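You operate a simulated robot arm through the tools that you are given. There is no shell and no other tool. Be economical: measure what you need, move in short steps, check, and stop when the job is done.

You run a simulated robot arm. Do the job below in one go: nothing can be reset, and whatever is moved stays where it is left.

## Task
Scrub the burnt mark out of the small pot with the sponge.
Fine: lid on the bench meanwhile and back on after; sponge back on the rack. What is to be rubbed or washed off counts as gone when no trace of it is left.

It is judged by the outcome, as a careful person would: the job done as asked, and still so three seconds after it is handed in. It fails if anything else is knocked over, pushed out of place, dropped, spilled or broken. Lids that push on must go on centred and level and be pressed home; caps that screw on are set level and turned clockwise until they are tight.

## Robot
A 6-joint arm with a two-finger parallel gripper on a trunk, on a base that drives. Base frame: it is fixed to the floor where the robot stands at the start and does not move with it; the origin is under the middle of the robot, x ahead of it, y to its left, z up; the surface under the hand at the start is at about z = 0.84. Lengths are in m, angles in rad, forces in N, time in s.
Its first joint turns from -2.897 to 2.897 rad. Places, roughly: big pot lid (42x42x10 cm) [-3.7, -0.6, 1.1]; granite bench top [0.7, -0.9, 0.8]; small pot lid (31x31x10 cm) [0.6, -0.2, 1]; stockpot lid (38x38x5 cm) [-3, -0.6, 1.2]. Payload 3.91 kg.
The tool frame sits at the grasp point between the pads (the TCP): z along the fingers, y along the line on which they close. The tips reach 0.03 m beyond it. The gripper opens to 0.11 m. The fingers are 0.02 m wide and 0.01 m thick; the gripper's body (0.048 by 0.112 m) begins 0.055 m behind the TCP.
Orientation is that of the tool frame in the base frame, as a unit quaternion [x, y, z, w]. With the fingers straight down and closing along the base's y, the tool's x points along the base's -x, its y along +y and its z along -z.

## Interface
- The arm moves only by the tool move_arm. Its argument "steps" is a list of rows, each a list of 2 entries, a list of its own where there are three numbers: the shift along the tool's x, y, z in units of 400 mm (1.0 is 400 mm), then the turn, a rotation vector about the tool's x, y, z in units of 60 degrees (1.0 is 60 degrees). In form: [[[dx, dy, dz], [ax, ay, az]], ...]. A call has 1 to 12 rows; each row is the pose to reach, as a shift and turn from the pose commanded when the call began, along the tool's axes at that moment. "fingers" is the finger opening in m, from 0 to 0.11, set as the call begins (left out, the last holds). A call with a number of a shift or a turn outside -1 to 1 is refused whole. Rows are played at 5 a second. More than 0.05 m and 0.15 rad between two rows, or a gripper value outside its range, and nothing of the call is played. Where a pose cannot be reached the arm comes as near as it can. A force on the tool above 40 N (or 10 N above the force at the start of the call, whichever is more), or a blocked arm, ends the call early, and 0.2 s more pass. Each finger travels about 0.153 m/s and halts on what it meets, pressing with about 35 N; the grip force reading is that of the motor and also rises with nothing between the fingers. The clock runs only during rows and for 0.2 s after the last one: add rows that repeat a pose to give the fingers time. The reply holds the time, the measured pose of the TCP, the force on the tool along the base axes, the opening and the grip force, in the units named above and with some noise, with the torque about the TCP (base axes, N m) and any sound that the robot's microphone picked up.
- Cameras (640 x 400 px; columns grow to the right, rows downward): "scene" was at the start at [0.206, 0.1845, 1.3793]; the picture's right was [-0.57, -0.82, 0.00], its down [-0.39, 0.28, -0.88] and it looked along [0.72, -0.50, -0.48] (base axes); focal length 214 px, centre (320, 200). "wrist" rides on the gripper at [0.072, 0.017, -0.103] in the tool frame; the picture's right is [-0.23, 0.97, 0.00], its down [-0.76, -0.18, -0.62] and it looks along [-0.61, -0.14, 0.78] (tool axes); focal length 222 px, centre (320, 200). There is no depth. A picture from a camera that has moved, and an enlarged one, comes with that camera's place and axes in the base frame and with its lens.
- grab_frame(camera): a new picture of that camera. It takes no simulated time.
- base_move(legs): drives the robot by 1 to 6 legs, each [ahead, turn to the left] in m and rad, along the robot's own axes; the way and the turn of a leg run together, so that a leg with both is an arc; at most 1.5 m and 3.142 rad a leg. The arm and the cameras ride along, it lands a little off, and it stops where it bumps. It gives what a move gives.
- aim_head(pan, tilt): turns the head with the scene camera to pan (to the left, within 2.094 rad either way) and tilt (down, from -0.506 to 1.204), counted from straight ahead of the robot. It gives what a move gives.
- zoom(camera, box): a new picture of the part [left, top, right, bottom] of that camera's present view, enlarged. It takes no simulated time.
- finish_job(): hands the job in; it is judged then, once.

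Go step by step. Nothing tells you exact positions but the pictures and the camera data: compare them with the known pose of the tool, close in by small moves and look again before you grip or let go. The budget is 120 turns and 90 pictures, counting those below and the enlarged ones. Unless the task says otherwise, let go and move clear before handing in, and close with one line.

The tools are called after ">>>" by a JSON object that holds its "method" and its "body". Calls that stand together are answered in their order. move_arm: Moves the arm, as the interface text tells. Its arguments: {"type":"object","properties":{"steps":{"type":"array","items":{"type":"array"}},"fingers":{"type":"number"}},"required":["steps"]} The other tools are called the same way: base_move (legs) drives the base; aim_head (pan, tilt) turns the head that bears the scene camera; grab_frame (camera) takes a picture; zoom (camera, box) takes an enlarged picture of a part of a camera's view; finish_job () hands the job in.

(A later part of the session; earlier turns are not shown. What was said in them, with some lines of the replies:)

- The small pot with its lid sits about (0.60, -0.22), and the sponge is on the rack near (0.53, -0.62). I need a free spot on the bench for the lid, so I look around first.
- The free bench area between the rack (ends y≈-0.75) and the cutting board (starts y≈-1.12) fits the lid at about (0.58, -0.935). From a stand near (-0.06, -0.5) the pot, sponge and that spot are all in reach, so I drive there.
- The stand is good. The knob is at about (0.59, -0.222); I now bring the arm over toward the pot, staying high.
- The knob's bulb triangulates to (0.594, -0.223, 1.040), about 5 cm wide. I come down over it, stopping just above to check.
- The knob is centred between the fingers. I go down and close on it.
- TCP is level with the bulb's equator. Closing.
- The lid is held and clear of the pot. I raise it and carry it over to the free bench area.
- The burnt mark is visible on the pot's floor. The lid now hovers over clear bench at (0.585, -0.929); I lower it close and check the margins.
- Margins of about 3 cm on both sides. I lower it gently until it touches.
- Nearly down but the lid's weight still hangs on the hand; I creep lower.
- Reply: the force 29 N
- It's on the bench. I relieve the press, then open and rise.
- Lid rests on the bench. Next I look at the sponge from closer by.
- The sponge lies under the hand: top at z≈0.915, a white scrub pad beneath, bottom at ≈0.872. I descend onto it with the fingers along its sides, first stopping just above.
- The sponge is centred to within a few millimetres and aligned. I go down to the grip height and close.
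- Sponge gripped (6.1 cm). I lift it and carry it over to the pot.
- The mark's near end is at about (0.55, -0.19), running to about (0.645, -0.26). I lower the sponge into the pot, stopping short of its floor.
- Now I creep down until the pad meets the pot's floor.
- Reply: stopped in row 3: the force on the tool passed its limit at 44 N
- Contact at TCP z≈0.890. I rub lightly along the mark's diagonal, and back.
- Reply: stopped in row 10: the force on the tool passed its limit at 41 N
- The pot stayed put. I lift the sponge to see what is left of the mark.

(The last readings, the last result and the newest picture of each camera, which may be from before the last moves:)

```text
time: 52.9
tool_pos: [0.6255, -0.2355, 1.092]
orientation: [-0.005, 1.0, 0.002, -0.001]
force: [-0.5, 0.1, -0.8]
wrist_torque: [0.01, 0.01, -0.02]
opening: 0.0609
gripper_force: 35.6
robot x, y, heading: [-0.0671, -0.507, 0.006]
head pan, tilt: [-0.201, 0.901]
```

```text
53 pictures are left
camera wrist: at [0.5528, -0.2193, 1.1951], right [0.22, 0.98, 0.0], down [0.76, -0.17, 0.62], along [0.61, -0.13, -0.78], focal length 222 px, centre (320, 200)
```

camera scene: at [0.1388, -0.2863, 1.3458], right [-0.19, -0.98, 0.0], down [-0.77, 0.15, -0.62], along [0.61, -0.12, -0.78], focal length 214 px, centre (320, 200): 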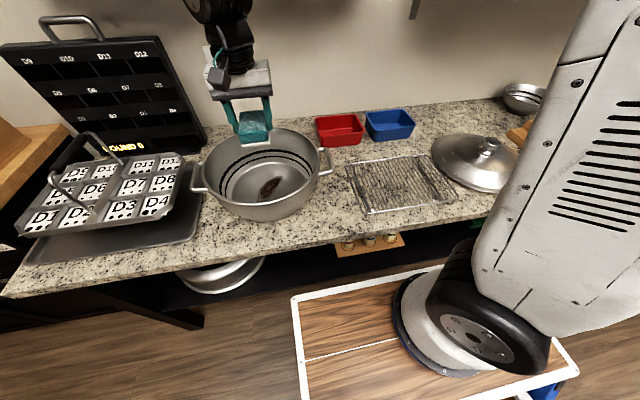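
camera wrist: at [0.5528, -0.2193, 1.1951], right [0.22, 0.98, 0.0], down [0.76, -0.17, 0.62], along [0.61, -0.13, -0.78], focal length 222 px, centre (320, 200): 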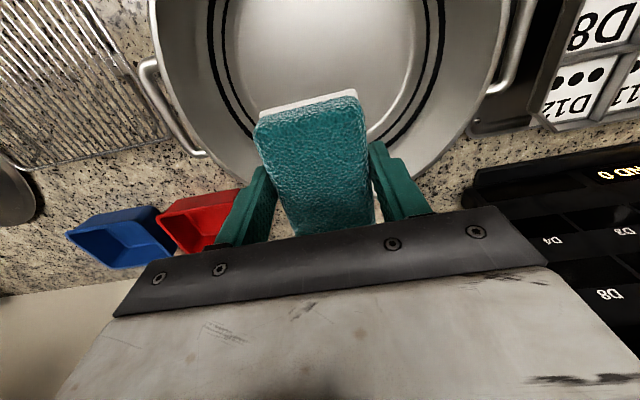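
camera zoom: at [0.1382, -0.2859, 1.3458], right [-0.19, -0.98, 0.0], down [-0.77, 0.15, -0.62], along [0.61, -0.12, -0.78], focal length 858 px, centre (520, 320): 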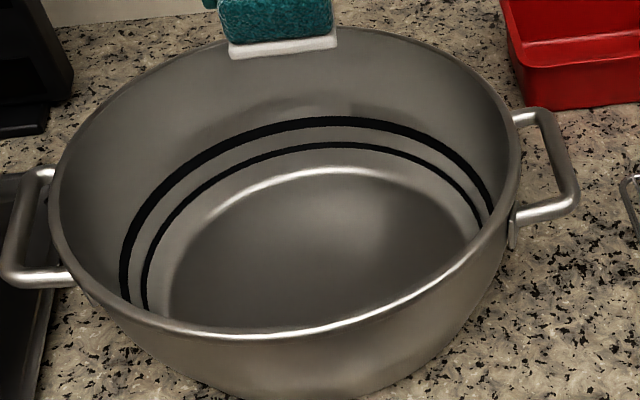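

The mark seems gone; I check for faint remnants from both cameras.

>>> {"method": "zoom", "body": {"camera": "scene", "box": [230, 155, 310, 205]}}

>>> {"method": "move_arm", "body": {"steps": [[[0.08, 0, -0.06], [0, 0, 0]], [[0.16, -0.08, -0.12], [0, 0, 0]], [[0.2, -0.16, -0.18], [0, 0, 0]], [[0.22, -0.27, -0.18], [0, 0, 0]], [[0.24, -0.38, -0.18], [0, 0, 0]], [[0.25, -0.45, -0.18], [0, 0, 0]], [[0.25, -0.45, -0.18], [0, 0, 0]]]}}

>>> {"method": "zoom", "body": {"camera": "wrist", "box": [380, 0, 640, 180]}}

```text
8.00 times, centred on (270, 180) of scene
camera zoom: at [0.1382, -0.2859, 1.3458], right [-0.19, -0.98, 0.0], down [-0.77, 0.15, -0.62], along [0.61, -0.12, -0.78], focal length 1716 px, centre (720, 360)
```

zoom: 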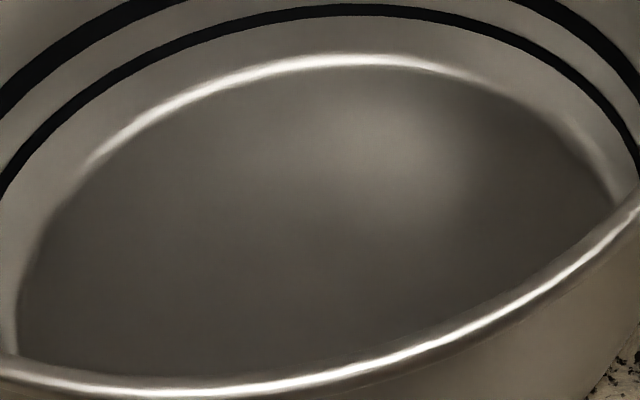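

```text
refused: row 2 steps farther than a row can; nothing moved
```

```text
2.22 times, centred on (510, 90) of wrist
camera zoom: at [0.5528, -0.2193, 1.1951], right [0.22, 0.98, 0.0], down [0.76, -0.17, 0.62], along [0.61, -0.13, -0.78], focal length 494 px, centre (-102, 444)
```

zoom: 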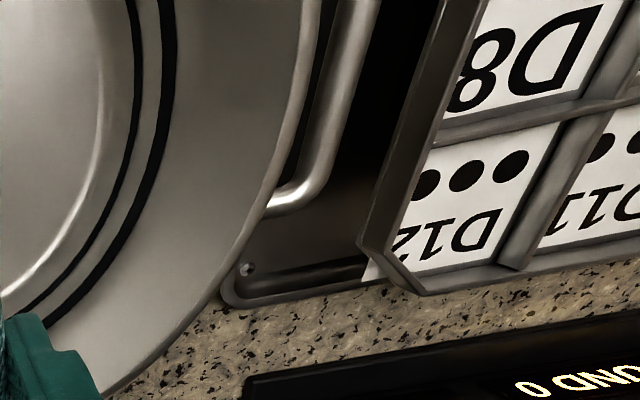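

There may be a very faint tint left. I take a better look from the wrist, with the sponge moved aside.

>>> {"method": "move_arm", "body": {"steps": [[[0.08, 0, -0.06], [0, 0, 0]], [[0.16, 0, -0.12], [0, 0, 0]], [[0.24, 0, -0.18], [0, 0, 0]], [[0.25, -0.1, -0.2], [0, 0, 0]], [[0.25, -0.2, -0.2], [0, 0, 0]], [[0.25, -0.3, -0.2], [0, 0, 0]], [[0.25, -0.4, -0.2], [0, 0, 0]], [[0.25, -0.4, -0.2], [0, 0, 0]]]}}

>>> {"method": "grab_frame", "body": {"camera": "wrist"}}

>>> {"method": "zoom", "body": {"camera": "wrist", "box": [380, 0, 600, 140]}}

```text
time: 54.7
tool_pos: [0.5267, -0.3955, 1.168]
orientation: [-0.004, 1.0, 0.001, 0.0]
force: [-0.3, 0.0, -0.3]
wrist_torque: [0.0, -0.02, -0.01]
opening: 0.0608
gripper_force: 35.0
robot x, y, heading: [-0.0628, -0.513, 0.013]
head pan, tilt: [-0.201, 0.901]
```

```text
50 pictures are left
camera wrist: at [0.4557, -0.3806, 1.2708], right [0.22, 0.98, 0.0], down [0.76, -0.17, 0.62], along [0.61, -0.13, -0.78], focal length 222 px, centre (320, 200)
```

wrist: 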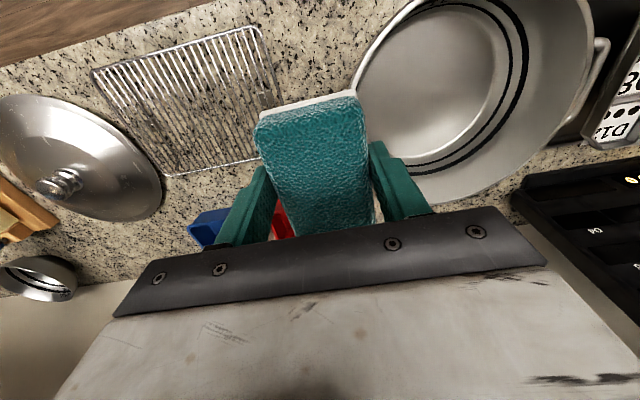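

```text
2.86 times, centred on (490, 70) of wrist
camera zoom: at [0.4557, -0.3806, 1.2708], right [0.22, 0.98, 0.0], down [0.76, -0.17, 0.62], along [0.61, -0.13, -0.78], focal length 635 px, centre (-166, 571)
```

zoom: 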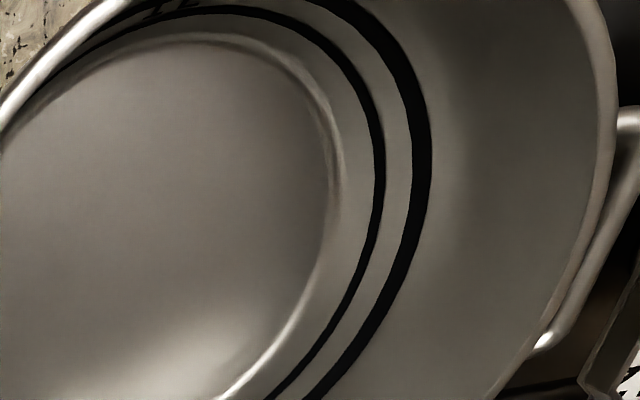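

It looks clean, but a second pass is cheap insurance against a faint residue.

>>> {"method": "move_arm", "body": {"steps": [[[-0.05, 0.11, 0], [0, 0, 0]], [[-0.1, 0.22, 0], [0, 0, 0]], [[-0.14, 0.33, 0], [0, 0, 0]], [[-0.17, 0.44, 0.02], [0, 0, 0]], [[-0.17, 0.44, 0.14], [0, 0, 0]], [[-0.17, 0.44, 0.26], [0, 0, 0]], [[-0.17, 0.44, 0.38], [0, 0, 0]], [[-0.17, 0.44, 0.5], [0, 0, 0]], [[-0.17, 0.44, 0.6], [0, 0, 0]], [[-0.17, 0.44, 0.67], [0, 0, 0]], [[-0.17, 0.44, 0.67], [0, 0, 0]]]}}

>>> {"method": "move_arm", "body": {"steps": [[[0, 0, 0.01], [0, 0, 0]], [[0, 0, 0.015], [0, 0, 0]], [[0, 0, 0.02], [0, 0, 0]], [[0, 0, 0.02], [0, 0, 0]]]}}

```text
time: 57.1
tool_pos: [0.5949, -0.2163, 0.8999]
orientation: [-0.005, 1.0, 0.002, 0.0]
force: [0.9, -0.4, -0.2]
wrist_torque: [0.0, -0.01, -0.01]
opening: 0.0608
gripper_force: 35.0
robot x, y, heading: [-0.0673, -0.5073, 0.01]
head pan, tilt: [-0.201, 0.901]
```

```text
time: 58.1
tool_pos: [0.5955, -0.2171, 0.8915]
orientation: [-0.005, 1.0, 0.001, 0.0]
force: [-1.1, -0.2, -1.0]
wrist_torque: [-0.02, 0.02, -0.01]
opening: 0.061
gripper_force: 35.2
robot x, y, heading: [-0.0648, -0.5036, 0.005]
head pan, tilt: [-0.201, 0.901]
```

>>> {"method": "move_arm", "body": {"steps": [[[0, 0, 0.004], [0, 0, 0]], [[-0.03, -0.025, 0.004], [0, 0, 0]], [[-0.06, -0.05, 0.004], [0, 0, 0]], [[-0.09, -0.075, 0.004], [0, 0, 0]], [[-0.05, -0.05, 0.004], [0, 0, 0]], [[0, -0.01, 0.004], [0, 0, 0]], [[0.04, 0.03, 0.004], [0, 0, 0]], [[0.08, 0.06, 0.004], [0, 0, 0]], [[0.1, 0.08, 0.004], [0, 0, 0]], [[0.06, 0.05, 0.004], [0, 0, 0]], [[0, 0, 0.004], [0, 0, 0]]]}}

```text
time: 60.5
tool_pos: [0.5927, -0.2183, 0.8931]
orientation: [-0.005, 1.0, 0.002, 0.0]
force: [-0.1, -0.6, 0.0]
wrist_torque: [-0.01, 0.01, -0.02]
opening: 0.0605
gripper_force: 35.4
robot x, y, heading: [-0.0648, -0.5136, 0.015]
head pan, tilt: [-0.201, 0.901]
```

No pressure in that pass; I go slightly lower and repeat.

>>> {"method": "move_arm", "body": {"steps": [[[0, 0, 0.004], [0, 0, 0]], [[0, 0, 0.006], [0, 0, 0]], [[0, 0, 0.006], [0, 0, 0]]]}}

```text
time: 61.3
tool_pos: [0.595, -0.217, 0.8892]
orientation: [-0.005, 1.0, 0.002, 0.001]
force: [-0.2, -1.7, 12.6]
wrist_torque: [-0.29, -0.06, -0.04]
opening: 0.0607
gripper_force: 34.3
robot x, y, heading: [-0.0659, -0.5094, 0.011]
head pan, tilt: [-0.201, 0.901]
```

>>> {"method": "move_arm", "body": {"steps": [[[-0.03, -0.025, 0], [0, 0, 0]], [[-0.06, -0.05, 0], [0, 0, 0]], [[-0.09, -0.075, 0], [0, 0, 0]], [[-0.05, -0.05, 0], [0, 0, 0]], [[0, -0.01, 0], [0, 0, 0]], [[0.04, 0.03, 0], [0, 0, 0]], [[0.08, 0.06, 0], [0, 0, 0]], [[0.1, 0.08, 0], [0, 0, 0]], [[0.06, 0.05, 0], [0, 0, 0]], [[0, 0, 0], [0, 0, 0]]]}}

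```text
time: 63.5
tool_pos: [0.5925, -0.2173, 0.8892]
orientation: [-0.005, 1.0, 0.002, 0.001]
force: [-7.1, 7.5, 24.6]
wrist_torque: [0.05, 0.39, -0.19]
opening: 0.0607
gripper_force: 35.1
robot x, y, heading: [-0.0633, -0.5121, 0.005]
head pan, tilt: [-0.201, 0.901]
```

Good full-pressure strokes. I lift out, inspect, and carry the sponge back toward the rack.

>>> {"method": "move_arm", "body": {"steps": [[[0, 0, -0.03], [0, 0, 0]], [[0, 0, -0.14], [0, 0, 0]], [[0, 0, -0.26], [0, 0, 0]], [[0, 0, -0.38], [0, 0, 0]], [[0, 0, -0.5], [0, 0, 0]], [[0, 0, -0.57], [0, 0, 0]], [[0.05, -0.1, -0.57], [0, 0, 0]], [[0.1, -0.2, -0.57], [0, 0, 0]], [[0.14, -0.3, -0.57], [0, 0, 0]], [[0.17, -0.4, -0.57], [0, 0, 0]], [[0.17, -0.4, -0.57], [0, 0, 0]]]}}

>>> {"method": "zoom", "body": {"camera": "wrist", "box": [360, 0, 600, 150]}}

>>> {"method": "zoom", "body": {"camera": "scene", "box": [190, 120, 350, 220]}}

>>> {"method": "move_arm", "body": {"steps": [[[0, -0.1, 0], [0, 0, 0]], [[0, -0.2, 0], [0, 0, 0]], [[0, -0.3, 0], [0, 0, 0]], [[0, -0.4, 0], [0, 0, 0]], [[0, -0.5, 0], [0, 0, 0]], [[0, -0.58, 0], [0, 0, 0]], [[0, -0.58, 0], [0, 0, 0]]]}}

```text
time: 65.9
tool_pos: [0.5288, -0.3778, 1.1183]
orientation: [-0.005, 1.0, 0.002, 0.0]
force: [0.1, 0.4, -1.0]
wrist_torque: [0.02, 0.02, 0.0]
opening: 0.0607
gripper_force: 35.6
robot x, y, heading: [-0.0634, -0.5092, 0.009]
head pan, tilt: [-0.201, 0.901]
```

```text
2.67 times, centred on (480, 75) of wrist
camera zoom: at [0.4559, -0.3622, 1.2208], right [0.22, 0.98, 0.0], down [0.76, -0.17, 0.62], along [0.61, -0.13, -0.78], focal length 592 px, centre (-107, 533)
```

zoom: 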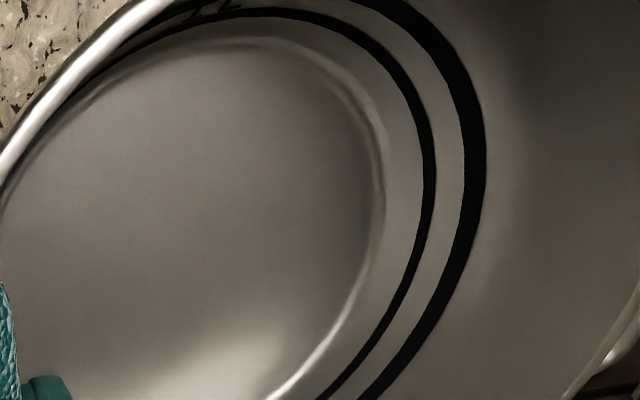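

```text
4.00 times, centred on (270, 170) of scene
camera zoom: at [0.1382, -0.2859, 1.3458], right [-0.19, -0.98, 0.0], down [-0.77, 0.15, -0.62], along [0.61, -0.12, -0.78], focal length 858 px, centre (520, 320)
```

zoom: 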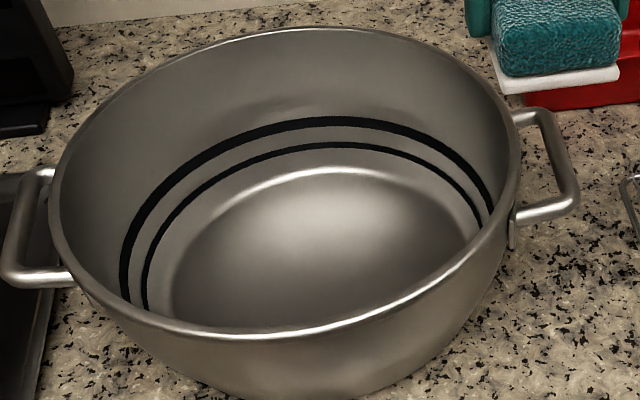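

```text
time: 67.5
tool_pos: [0.5291, -0.6123, 1.1155]
orientation: [-0.006, 1.0, 0.002, -0.001]
force: [0.2, 0.8, 0.6]
wrist_torque: [-0.02, 0.0, 0.03]
opening: 0.0606
gripper_force: 34.7
robot x, y, heading: [-0.0644, -0.5066, 0.012]
head pan, tilt: [-0.201, 0.901]
```

The pot's floor is clean and the sponge is over the rack. I lower it back to where it lay.

>>> {"method": "move_arm", "body": {"steps": [[[0.02, 0.008, 0.1], [0, 0, 0]], [[0.024, 0.008, 0.2], [0, 0, 0]], [[0.024, 0.008, 0.3], [0, 0, 0]], [[0.024, 0.008, 0.4], [0, 0, 0]], [[0.024, 0.008, 0.46], [0, 0, 0]], [[0.024, 0.008, 0.49], [0, 0, 0]], [[0.024, 0.008, 0.49], [0, 0, 0]]]}}

>>> {"method": "move_arm", "body": {"steps": [[[0, 0, 0.004], [0, 0, 0]], [[0, 0, 0.008], [0, 0, 0]], [[0, 0, 0.0115], [0, 0, 0]], [[0, 0, 0.0115], [0, 0, 0]]]}}

>>> {"method": "zoom", "body": {"camera": "scene", "box": [340, 100, 460, 215]}}

```text
time: 69.1
tool_pos: [0.5218, -0.609, 0.9189]
orientation: [-0.006, 1.0, 0.002, 0.0]
force: [0.3, 0.1, 0.4]
wrist_torque: [0.01, -0.01, -0.01]
opening: 0.0608
gripper_force: 34.6
robot x, y, heading: [-0.0654, -0.5138, 0.009]
head pan, tilt: [-0.201, 0.901]
```

```text
time: 70.1
tool_pos: [0.5207, -0.607, 0.9153]
orientation: [-0.005, 1.0, 0.002, -0.001]
force: [0.6, -0.5, -0.1]
wrist_torque: [-0.03, 0.04, -0.02]
opening: 0.0609
gripper_force: 34.6
robot x, y, heading: [-0.0655, -0.5133, 0.006]
head pan, tilt: [-0.201, 0.901]
```

```text
3.48 times, centred on (400, 158) of scene
camera zoom: at [0.1382, -0.286, 1.3458], right [-0.19, -0.98, 0.0], down [-0.77, 0.15, -0.62], along [0.61, -0.12, -0.78], focal length 746 px, centre (42, 348)
```

zoom: 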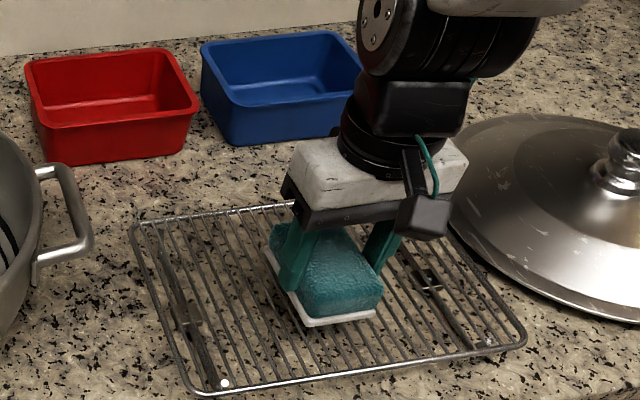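

Almost touching; a millimetre or so more.

>>> {"method": "move_arm", "body": {"steps": [[[0, 0, 0.0025], [0, 0, 0]], [[0, 0, 0.005], [0, 0, 0]], [[0, 0, 0.005], [0, 0, 0]]]}}

```text
time: 70.9
tool_pos: [0.5203, -0.6076, 0.9144]
orientation: [-0.005, 1.0, 0.002, 0.001]
force: [-1.5, -0.5, 12.5]
wrist_torque: [-0.2, 0.05, -0.04]
opening: 0.0607
gripper_force: 35.4
robot x, y, heading: [-0.0652, -0.511, 0.007]
head pan, tilt: [-0.201, 0.901]
```

Contact. Ease off, open, and rise straight up.

>>> {"method": "move_arm", "body": {"steps": [[[0, 0, -0.002], [0, 0, 0]], [[0, 0, -0.002], [0, 0, 0]]]}}

>>> {"method": "move_arm", "body": {"fingers": 0.11, "steps": [[[0, 0, 0], [0, 0, 0]], [[0, 0, 0], [0, 0, 0]], [[0, 0, 0], [0, 0, 0]], [[0, 0, -0.05], [0, 0, 0]], [[0, 0, -0.15], [0, 0, 0]], [[0, 0, -0.27], [0, 0, 0]], [[0, 0, -0.39], [0, 0, 0]], [[0, 0, -0.5], [0, 0, 0]], [[0, 0, -0.5], [0, 0, 0]]]}}

>>> {"method": "move_arm", "body": {"steps": [[[-0.05, -0.11, 0], [0, 0, 0]], [[-0.09, -0.22, 0], [0, 0, 0]], [[-0.12, -0.33, 0], [0, 0, 0]], [[-0.14, -0.44, 0], [0, 0, 0]], [[-0.15, -0.55, 0], [0, 0, 0]], [[-0.16, -0.66, 0], [0, 0, 0]], [[-0.16, -0.76, 0], [0, 0, 0]], [[-0.16, -0.82, 0], [0, 0, 0]], [[-0.16, -0.82, 0], [0, 0, 0]]]}}

>>> {"method": "grab_frame", "body": {"camera": "wrist"}}

>>> {"method": "grab_frame", "body": {"camera": "scene"}}

```text
time: 71.5
tool_pos: [0.5207, -0.6056, 0.9141]
orientation: [-0.005, 1.0, 0.002, -0.001]
force: [-1.4, -3.2, 9.6]
wrist_torque: [-0.27, -0.05, -0.08]
opening: 0.0606
gripper_force: 35.0
robot x, y, heading: [-0.0651, -0.5093, 0.01]
head pan, tilt: [-0.201, 0.901]
```

```text
time: 73.5
tool_pos: [0.5192, -0.6094, 1.1159]
orientation: [-0.006, 1.0, 0.001, 0.001]
force: [0.3, 0.7, 0.3]
wrist_torque: [0.0, 0.0, 0.0]
opening: 0.11
gripper_force: 0.0
robot x, y, heading: [-0.0666, -0.5111, 0.01]
head pan, tilt: [-0.201, 0.901]
```

```text
time: 75.5
tool_pos: [0.5872, -0.9367, 1.1128]
orientation: [-0.006, 1.0, 0.002, 0.0]
force: [0.4, 0.4, -0.2]
wrist_torque: [-0.01, -0.01, 0.03]
opening: 0.1098
gripper_force: 0.1
robot x, y, heading: [-0.0668, -0.5062, 0.008]
head pan, tilt: [-0.201, 0.901]
```

```text
45 pictures are left
camera wrist: at [0.5147, -0.921, 1.2164], right [0.22, 0.98, 0.0], down [0.76, -0.17, 0.62], along [0.61, -0.13, -0.78], focal length 222 px, centre (320, 200)
```

wrist: 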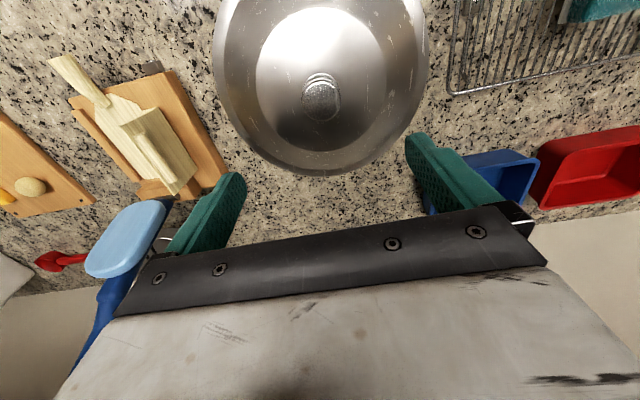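

```text
44 pictures are left
camera scene: at [0.1381, -0.2861, 1.3458], right [-0.19, -0.98, 0.0], down [-0.77, 0.15, -0.62], along [0.61, -0.12, -0.78], focal length 214 px, centre (320, 200)
```

scene: 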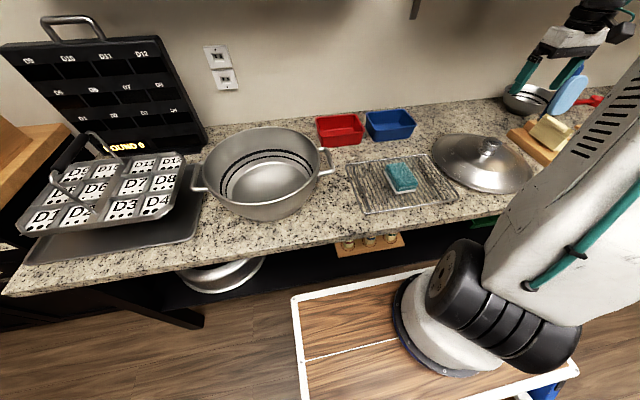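

Sponge is back on the rack, and the hand is centred over the lid's knob. I go down to the same grip height and take it.

>>> {"method": "move_arm", "body": {"steps": [[[0, 0, 0.1], [0, 0, 0]], [[0, 0, 0.2], [0, 0, 0]], [[0, 0.002, 0.3], [0, 0, 0]], [[0, 0.002, 0.4], [0, 0, 0]], [[0, 0.002, 0.45], [0, 0, 0]], [[0, 0.002, 0.472], [0, 0, 0]], [[0, 0.002, 0.472], [0, 0, 0]]]}}

>>> {"method": "move_arm", "body": {"fingers": 0.0, "steps": [[[0, 0, 0], [0, 0, 0]], [[0, 0, 0], [0, 0, 0]], [[0, 0, 0], [0, 0, 0]], [[0, 0, 0], [0, 0, 0]]]}}

>>> {"method": "move_arm", "body": {"steps": [[[0, 0, -0.04], [0, 0, 0]], [[0, 0, -0.1], [0, 0, 0]], [[0, 0, -0.2], [0, 0, 0]], [[0, 0, -0.32], [0, 0, 0]], [[0, 0, -0.44], [0, 0, 0]], [[0, 0, -0.56], [0, 0, 0]], [[0, 0, -0.68], [0, 0, 0]], [[0, 0, -0.68], [0, 0, 0]]]}}

>>> {"method": "grab_frame", "body": {"camera": "wrist"}}

```text
time: 77.1
tool_pos: [0.5884, -0.9339, 0.9249]
orientation: [-0.005, 1.0, 0.001, 0.0]
force: [-0.3, 0.6, 0.2]
wrist_torque: [0.01, -0.03, 0.0]
opening: 0.1101
gripper_force: 0.1
robot x, y, heading: [-0.0629, -0.51, 0.009]
head pan, tilt: [-0.201, 0.901]
```

```text
time: 78.1
tool_pos: [0.5884, -0.9335, 0.9246]
orientation: [-0.005, 1.0, 0.001, -0.001]
force: [0.3, -1.3, -0.3]
wrist_torque: [-0.01, -0.1, 0.04]
opening: 0.0491
gripper_force: 34.9
robot x, y, heading: [-0.0647, -0.5079, 0.005]
head pan, tilt: [-0.201, 0.901]
```

```text
time: 79.9
tool_pos: [0.5878, -0.9313, 1.1977]
orientation: [-0.005, 1.0, 0.001, 0.0]
force: [0.1, 0.1, -4.0]
wrist_torque: [-0.03, 0.05, 0.0]
opening: 0.0488
gripper_force: 35.2
robot x, y, heading: [-0.0652, -0.5105, 0.014]
head pan, tilt: [-0.201, 0.901]
```

```text
43 pictures are left
camera wrist: at [0.5146, -0.9159, 1.3006], right [0.22, 0.98, 0.0], down [0.76, -0.17, 0.62], along [0.61, -0.13, -0.78], focal length 222 px, centre (320, 200)
```

wrist: 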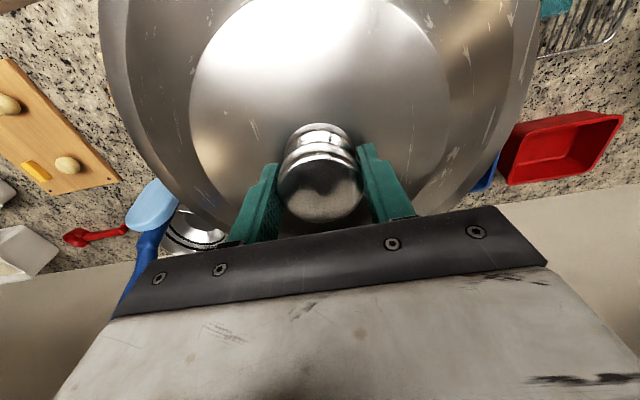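

I check that the lid hangs level before moving it back.

>>> {"method": "move_arm", "body": {"steps": [[[0, 0.1, 0], [0, 0, 0]], [[0, 0.2, 0], [0, 0, 0]], [[0, 0.3, 0], [0, 0, 0]], [[0, 0.4, 0], [0, 0, 0]], [[0, 0.5, 0], [0, 0, 0]], [[0, 0.6, 0], [0, 0, 0]], [[0, 0.7, 0], [0, 0, 0]], [[0, 0.8, 0], [0, 0, 0]], [[0, 0.9, 0], [0, 0, 0]], [[0, 0.95, 0], [0, 0, 0]]]}}

>>> {"method": "aim_head", "body": {"pan": 0.1, "tilt": 0.4}}

>>> {"method": "grab_frame", "body": {"camera": "scene"}}

>>> {"method": "grab_frame", "body": {"camera": "wrist"}}

```text
time: 82.1
tool_pos: [0.5847, -0.5548, 1.1959]
orientation: [-0.005, 1.0, 0.002, 0.0]
force: [0.0, 0.1, -3.8]
wrist_torque: [0.01, -0.02, 0.01]
opening: 0.049
gripper_force: 34.5
robot x, y, heading: [-0.0678, -0.5106, 0.006]
head pan, tilt: [-0.201, 0.901]
```

```text
time: 83.1
tool_pos: [0.5844, -0.555, 1.1961]
orientation: [-0.005, 1.0, 0.002, 0.0]
force: [0.4, -0.5, -4.3]
wrist_torque: [-0.02, -0.01, -0.02]
opening: 0.0491
gripper_force: 34.7
robot x, y, heading: [-0.062, -0.5091, 0.009]
head pan, tilt: [0.099, 0.4]
```

```text
42 pictures are left
camera scene: at [0.1562, -0.2616, 1.3887], right [0.11, -0.99, 0.0], down [-0.39, -0.04, -0.92], along [0.92, 0.1, -0.39], focal length 214 px, centre (320, 200)
```

scene: 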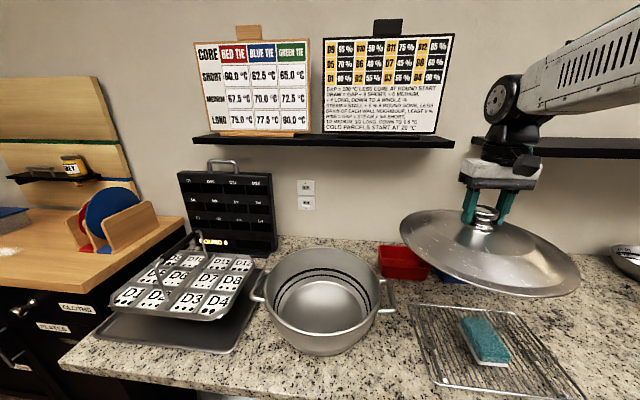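

```text
41 pictures are left
camera wrist: at [0.5121, -0.5398, 1.2992], right [0.22, 0.98, 0.0], down [0.76, -0.17, 0.62], along [0.61, -0.13, -0.78], focal length 222 px, centre (320, 200)
```

wrist: 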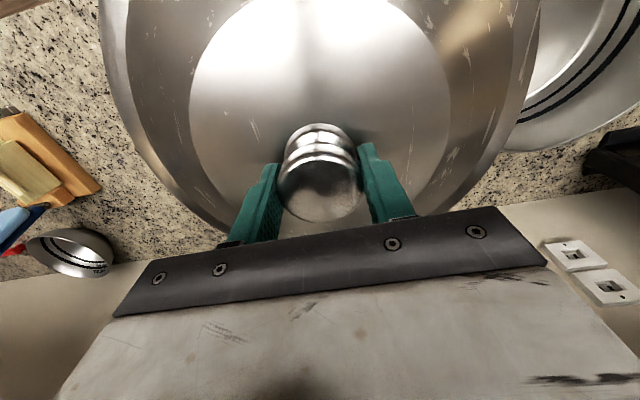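

>>> {"method": "zoom", "body": {"camera": "scene", "box": [390, 150, 600, 310]}}

```text
2.50 times, centred on (495, 230) of scene
camera zoom: at [0.1562, -0.2616, 1.3887], right [0.11, -0.99, 0.0], down [-0.39, -0.04, -0.92], along [0.92, 0.1, -0.39], focal length 536 px, centre (-118, 125)
```

zoom: 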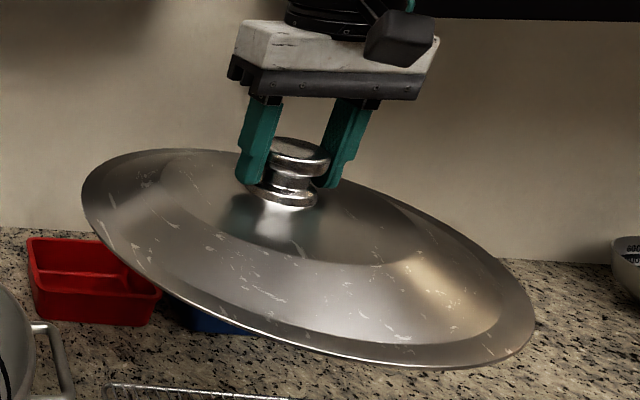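

The lid hangs level to within measurement error. By my readings it is gripped about 3.6 mm off in x, so it should seat with the TCP at (0.598, -0.2236); I carry it over the pot.

>>> {"method": "move_arm", "body": {"steps": [[[-0.01, 0.1, 0], [0, 0, 0]], [[-0.02, 0.2, 0], [0, 0, 0]], [[-0.03, 0.3, 0], [0, 0, 0]], [[-0.04, 0.4, 0], [0, 0, 0]], [[-0.04, 0.5, 0], [0, 0, 0]], [[-0.04, 0.6, 0], [0, 0, 0]], [[-0.04, 0.7, 0], [0, 0, 0]], [[-0.04, 0.8, 0], [0, 0, 0]], [[-0.04, 0.83, 0], [0, 0, 0]], [[-0.04, 0.83, 0.08], [0, 0, 0]], [[-0.04, 0.83, 0.16], [0, 0, 0]], [[-0.04, 0.83, 0.16], [0, 0, 0]]]}}

>>> {"method": "move_arm", "body": {"steps": [[[0, 0, 0], [0, 0, 0]], [[0, 0, 0], [0, 0, 0]]]}}

>>> {"method": "aim_head", "body": {"pan": 0.1, "tilt": 0.6}}

>>> {"method": "zoom", "body": {"camera": "scene", "box": [220, 100, 430, 260]}}

>>> {"method": "grab_frame", "body": {"camera": "wrist"}}

```text
time: 85.7
tool_pos: [0.5972, -0.2236, 1.1331]
orientation: [-0.005, 1.0, 0.002, 0.0]
force: [0.4, -0.3, -3.0]
wrist_torque: [-0.01, -0.04, -0.03]
opening: 0.0492
gripper_force: 35.1
robot x, y, heading: [-0.0684, -0.5112, 0.01]
head pan, tilt: [0.099, 0.4]
```

```text
time: 86.3
tool_pos: [0.5973, -0.2238, 1.1335]
orientation: [-0.006, 1.0, 0.002, 0.0]
force: [-0.1, 0.1, -3.6]
wrist_torque: [-0.03, -0.01, 0.04]
opening: 0.0491
gripper_force: 35.3
robot x, y, heading: [-0.068, -0.513, 0.007]
head pan, tilt: [0.099, 0.4]
```

```text
time: 87.0
tool_pos: [0.5976, -0.223, 1.1343]
orientation: [-0.005, 1.0, 0.001, 0.0]
force: [-1.0, 0.1, -4.0]
wrist_torque: [0.03, 0.01, 0.0]
opening: 0.049
gripper_force: 34.7
robot x, y, heading: [-0.0665, -0.5086, 0.006]
head pan, tilt: [0.099, 0.6]
```

```text
2.50 times, centred on (325, 180) of scene
camera zoom: at [0.152, -0.2619, 1.3706], right [0.11, -0.99, 0.0], down [-0.56, -0.06, -0.83], along [0.82, 0.09, -0.56], focal length 536 px, centre (308, 250)
```

zoom: 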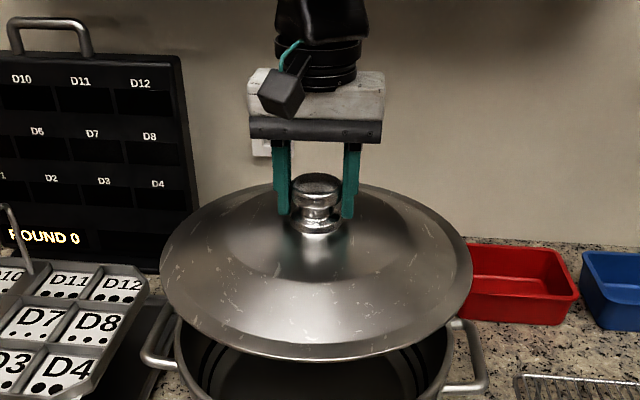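

```text
38 pictures are left
camera wrist: at [0.525, -0.2076, 1.2372], right [0.22, 0.98, 0.0], down [0.76, -0.17, 0.62], along [0.61, -0.13, -0.78], focal length 222 px, centre (320, 200)
```

wrist: 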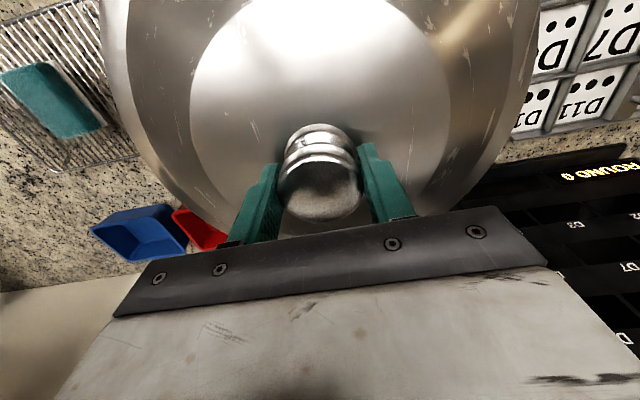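

The lid is level and above the pot. I lower it to just above its seat and look from the side.

>>> {"method": "move_arm", "body": {"steps": [[[-0.001, 0, 0.05], [0, 0, 0]], [[-0.001, 0, 0.1], [0, 0, 0]], [[-0.001, 0, 0.15], [0, 0, 0]], [[-0.001, 0, 0.18], [0, 0, 0]], [[-0.001, 0, 0.195], [0, 0, 0]], [[-0.001, 0, 0.195], [0, 0, 0]]]}}

>>> {"method": "zoom", "body": {"camera": "scene", "box": [220, 100, 430, 260]}}

```text
time: 88.4
tool_pos: [0.5978, -0.2217, 1.0565]
orientation: [-0.005, 1.0, 0.001, 0.0]
force: [-0.5, 0.7, -3.5]
wrist_torque: [0.03, 0.01, -0.01]
opening: 0.049
gripper_force: 34.9
robot x, y, heading: [-0.063, -0.5111, 0.012]
head pan, tilt: [0.099, 0.6]
```

```text
2.50 times, centred on (325, 180) of scene
camera zoom: at [0.152, -0.2619, 1.3705], right [0.11, -0.99, 0.0], down [-0.56, -0.06, -0.82], along [0.82, 0.09, -0.57], focal length 536 px, centre (308, 250)
```

zoom: 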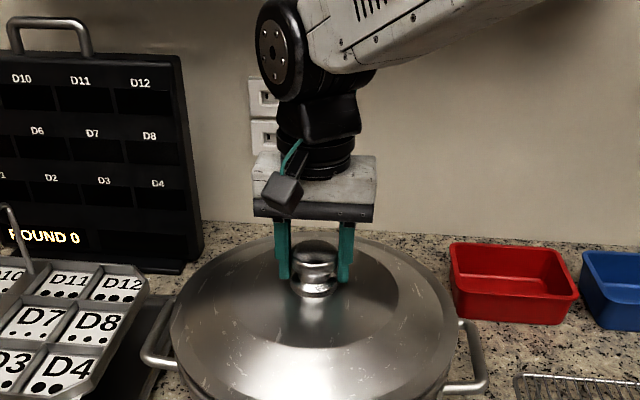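

>>> {"method": "move_arm", "body": {"steps": [[[0, 0, 0.006], [0, 0, 0]], [[0, 0, 0.012], [0, 0, 0]], [[0, 0, 0.018], [0, 0, 0]], [[0, 0, 0.023], [0, 0, 0]], [[0, 0, 0.027], [0, 0, 0]], [[0, 0, 0.027], [0, 0, 0]]]}}

```text
time: 89.8
tool_pos: [0.5974, -0.2227, 1.0451]
orientation: [-0.006, 1.0, 0.002, 0.0]
force: [-0.2, -0.3, -3.3]
wrist_torque: [0.01, -0.01, 0.01]
opening: 0.0489
gripper_force: 34.4
robot x, y, heading: [-0.0656, -0.5131, 0.011]
head pan, tilt: [0.099, 0.6]
```

>>> {"method": "move_arm", "body": {"steps": [[[0, 0, 0.003], [0, 0, 0]], [[0, 0, 0.005], [0, 0, 0]], [[0, 0, 0.005], [0, 0, 0]]]}}

>>> {"method": "aim_head", "body": {"pan": 0.1, "tilt": 0.75}}

>>> {"method": "zoom", "body": {"camera": "scene", "box": [220, 120, 430, 260]}}

```text
time: 90.6
tool_pos: [0.5966, -0.2216, 1.0437]
orientation: [-0.005, 1.0, 0.002, 0.0]
force: [0.2, 0.6, -2.7]
wrist_torque: [-0.04, -0.06, -0.03]
opening: 0.0489
gripper_force: 35.2
robot x, y, heading: [-0.0666, -0.5085, 0.009]
head pan, tilt: [0.099, 0.6]
```

```text
time: 91.3
tool_pos: [0.5962, -0.2216, 1.0435]
orientation: [-0.006, 1.0, 0.002, 0.0]
force: [0.3, 0.3, -3.0]
wrist_torque: [0.02, 0.0, -0.01]
opening: 0.0488
gripper_force: 34.7
robot x, y, heading: [-0.0652, -0.5097, 0.01]
head pan, tilt: [0.099, 0.75]
```

```text
2.86 times, centred on (325, 190) of scene
camera zoom: at [0.1465, -0.2625, 1.3577], right [0.11, -0.99, 0.0], down [-0.68, -0.07, -0.73], along [0.73, 0.08, -0.68], focal length 613 px, centre (306, 229)
```

zoom: 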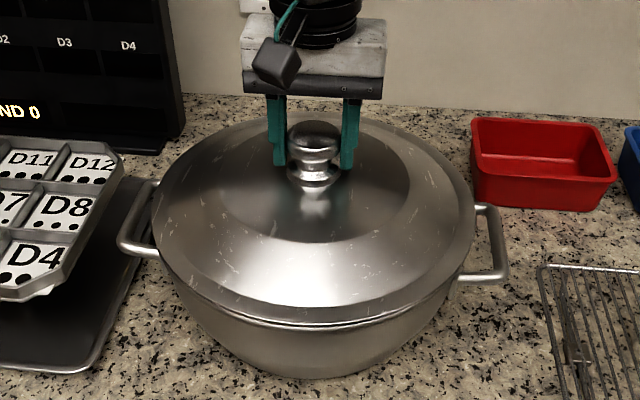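

>>> {"method": "move_arm", "body": {"steps": [[[0, 0, 0.003], [0, 0, 0]], [[0, 0, 0.005], [0, 0, 0]], [[0, 0, 0.005], [0, 0, 0]]]}}

```text
time: 92.1
tool_pos: [0.5966, -0.2211, 1.0426]
orientation: [-0.006, 1.0, 0.002, 0.0]
force: [0.0, 0.5, -4.0]
wrist_torque: [0.01, 0.0, 0.03]
opening: 0.0486
gripper_force: 34.8
robot x, y, heading: [-0.0651, -0.5107, 0.013]
head pan, tilt: [0.099, 0.75]
```

>>> {"method": "move_arm", "body": {"steps": [[[-0.002, -0.003, 0.003], [0, 0, 0]], [[-0.002, -0.003, 0.006], [0, 0, 0]], [[-0.002, -0.003, 0.009], [0, 0, 0]], [[-0.002, -0.003, 0.009], [0, 0, 0]]]}}

```text
time: 93.1
tool_pos: [0.5974, -0.223, 1.0381]
orientation: [-0.005, 1.0, 0.002, 0.001]
force: [-2.7, -4.0, 11.1]
wrist_torque: [-0.04, 0.32, 0.06]
opening: 0.0491
gripper_force: 34.8
robot x, y, heading: [-0.0651, -0.5117, 0.01]
head pan, tilt: [0.099, 0.75]
```

The lid has met its seat. I check it before letting go.

>>> {"method": "zoom", "body": {"camera": "scene", "box": [220, 120, 430, 260]}}

>>> {"method": "move_arm", "body": {"steps": [[[0, 0, -0.002], [0, 0, 0]], [[0, 0, -0.002], [0, 0, 0]]]}}

```text
2.86 times, centred on (325, 190) of scene
camera zoom: at [0.146, -0.2629, 1.3578], right [0.11, -0.99, 0.0], down [-0.68, -0.07, -0.73], along [0.73, 0.08, -0.68], focal length 613 px, centre (306, 229)
```

zoom: 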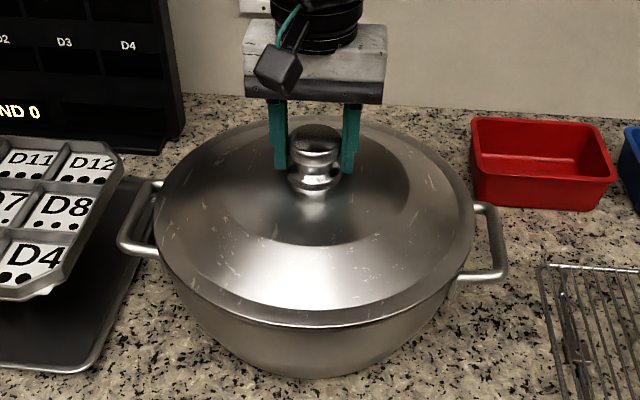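

```text
time: 93.7
tool_pos: [0.597, -0.2237, 1.0389]
orientation: [-0.005, 1.0, 0.003, 0.001]
force: [-0.9, 0.1, 8.2]
wrist_torque: [0.11, -0.29, -0.03]
opening: 0.049
gripper_force: 34.8
robot x, y, heading: [-0.0652, -0.5075, 0.012]
head pan, tilt: [0.099, 0.75]
```

The lid is flush with the rim all round. Open, then rise clear and inspect.

>>> {"method": "move_arm", "body": {"fingers": 0.11, "steps": [[[0, 0, 0], [0, 0, 0]], [[0, 0, 0], [0, 0, 0]], [[0, 0, 0], [0, 0, 0]], [[0, 0, -0.05], [0, 0, 0]], [[0, 0, -0.15], [0, 0, 0]], [[0, 0, -0.27], [0, 0, 0]], [[0, 0, -0.39], [0, 0, 0]], [[0, 0, -0.5], [0, 0, 0]], [[0, 0, -0.5], [0, 0, 0]]]}}

>>> {"method": "grab_frame", "body": {"camera": "scene"}}

>>> {"method": "zoom", "body": {"camera": "scene", "box": [220, 120, 430, 260]}}

>>> {"method": "grab_frame", "body": {"camera": "wrist"}}

```text
time: 95.7
tool_pos: [0.5991, -0.2226, 1.238]
orientation: [-0.005, 1.0, 0.002, 0.001]
force: [0.3, -0.3, 0.4]
wrist_torque: [0.0, 0.03, 0.0]
opening: 0.1098
gripper_force: 0.1
robot x, y, heading: [-0.0655, -0.513, 0.015]
head pan, tilt: [0.099, 0.75]
```

```text
34 pictures are left
camera scene: at [0.1464, -0.2625, 1.3577], right [0.11, -0.99, 0.0], down [-0.68, -0.07, -0.73], along [0.73, 0.08, -0.68], focal length 214 px, centre (320, 200)
```

scene: 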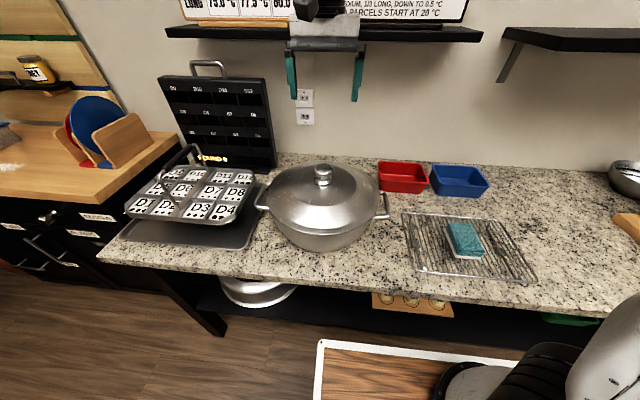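

```text
2.86 times, centred on (325, 190) of scene
camera zoom: at [0.1464, -0.2625, 1.3577], right [0.11, -0.99, 0.0], down [-0.68, -0.07, -0.73], along [0.73, 0.08, -0.68], focal length 613 px, centre (306, 229)
```

zoom: 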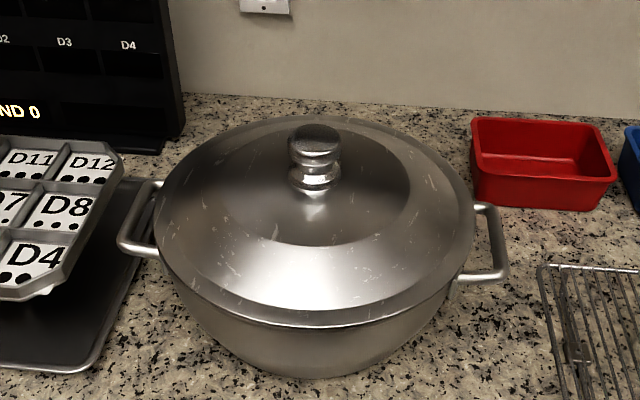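

```text
32 pictures are left
camera wrist: at [0.5268, -0.2073, 1.3408], right [0.22, 0.98, 0.0], down [0.76, -0.17, 0.62], along [0.61, -0.13, -0.78], focal length 222 px, centre (320, 200)
```

wrist: 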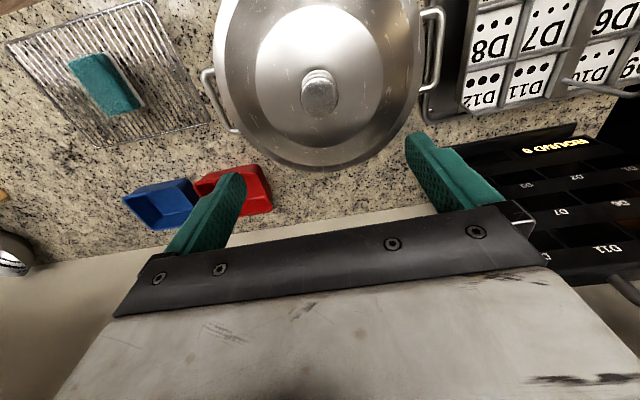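

The lid looks centred and level. I zoom in on the rim to be sure it is fully seated.

>>> {"method": "zoom", "body": {"camera": "scene", "box": [255, 185, 395, 260]}}

>>> {"method": "zoom", "body": {"camera": "wrist", "box": [190, 0, 460, 180]}}

```text
4.57 times, centred on (325, 222) of scene
camera zoom: at [0.1464, -0.2625, 1.3577], right [0.11, -0.99, 0.0], down [-0.68, -0.07, -0.73], along [0.73, 0.08, -0.68], focal length 980 px, centre (297, 97)
```

zoom: 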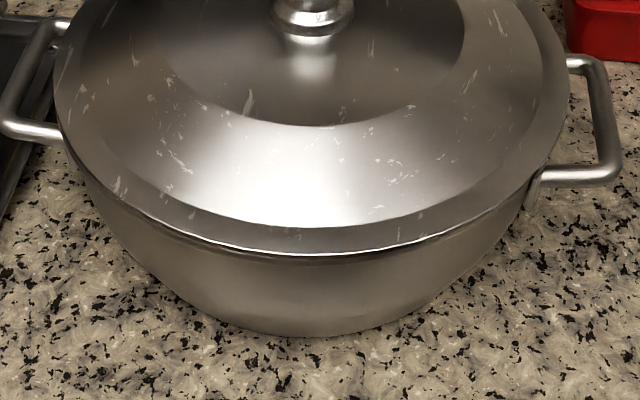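

```text
2.22 times, centred on (325, 90) of wrist
camera zoom: at [0.5268, -0.2073, 1.3408], right [0.22, 0.98, 0.0], down [0.76, -0.17, 0.62], along [0.61, -0.13, -0.78], focal length 494 px, centre (309, 444)
```

zoom: 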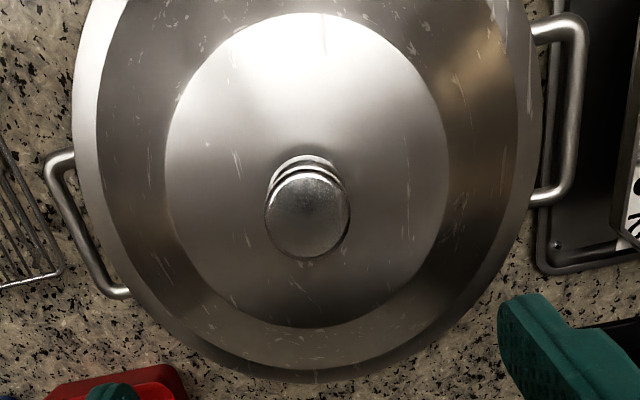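

The lid sits flush and centred, the sponge is back on the rack, the pot's floor is clean and the hand is clear, so I hand the job in.

>>> {"method": "finish_job", "body": {}}

```text
The job is handed in.
```

The burnt mark is scrubbed out of the small pot with no trace visible in the pictures, the sponge is back on the rack, and the lid is back on the pot, centred and level.
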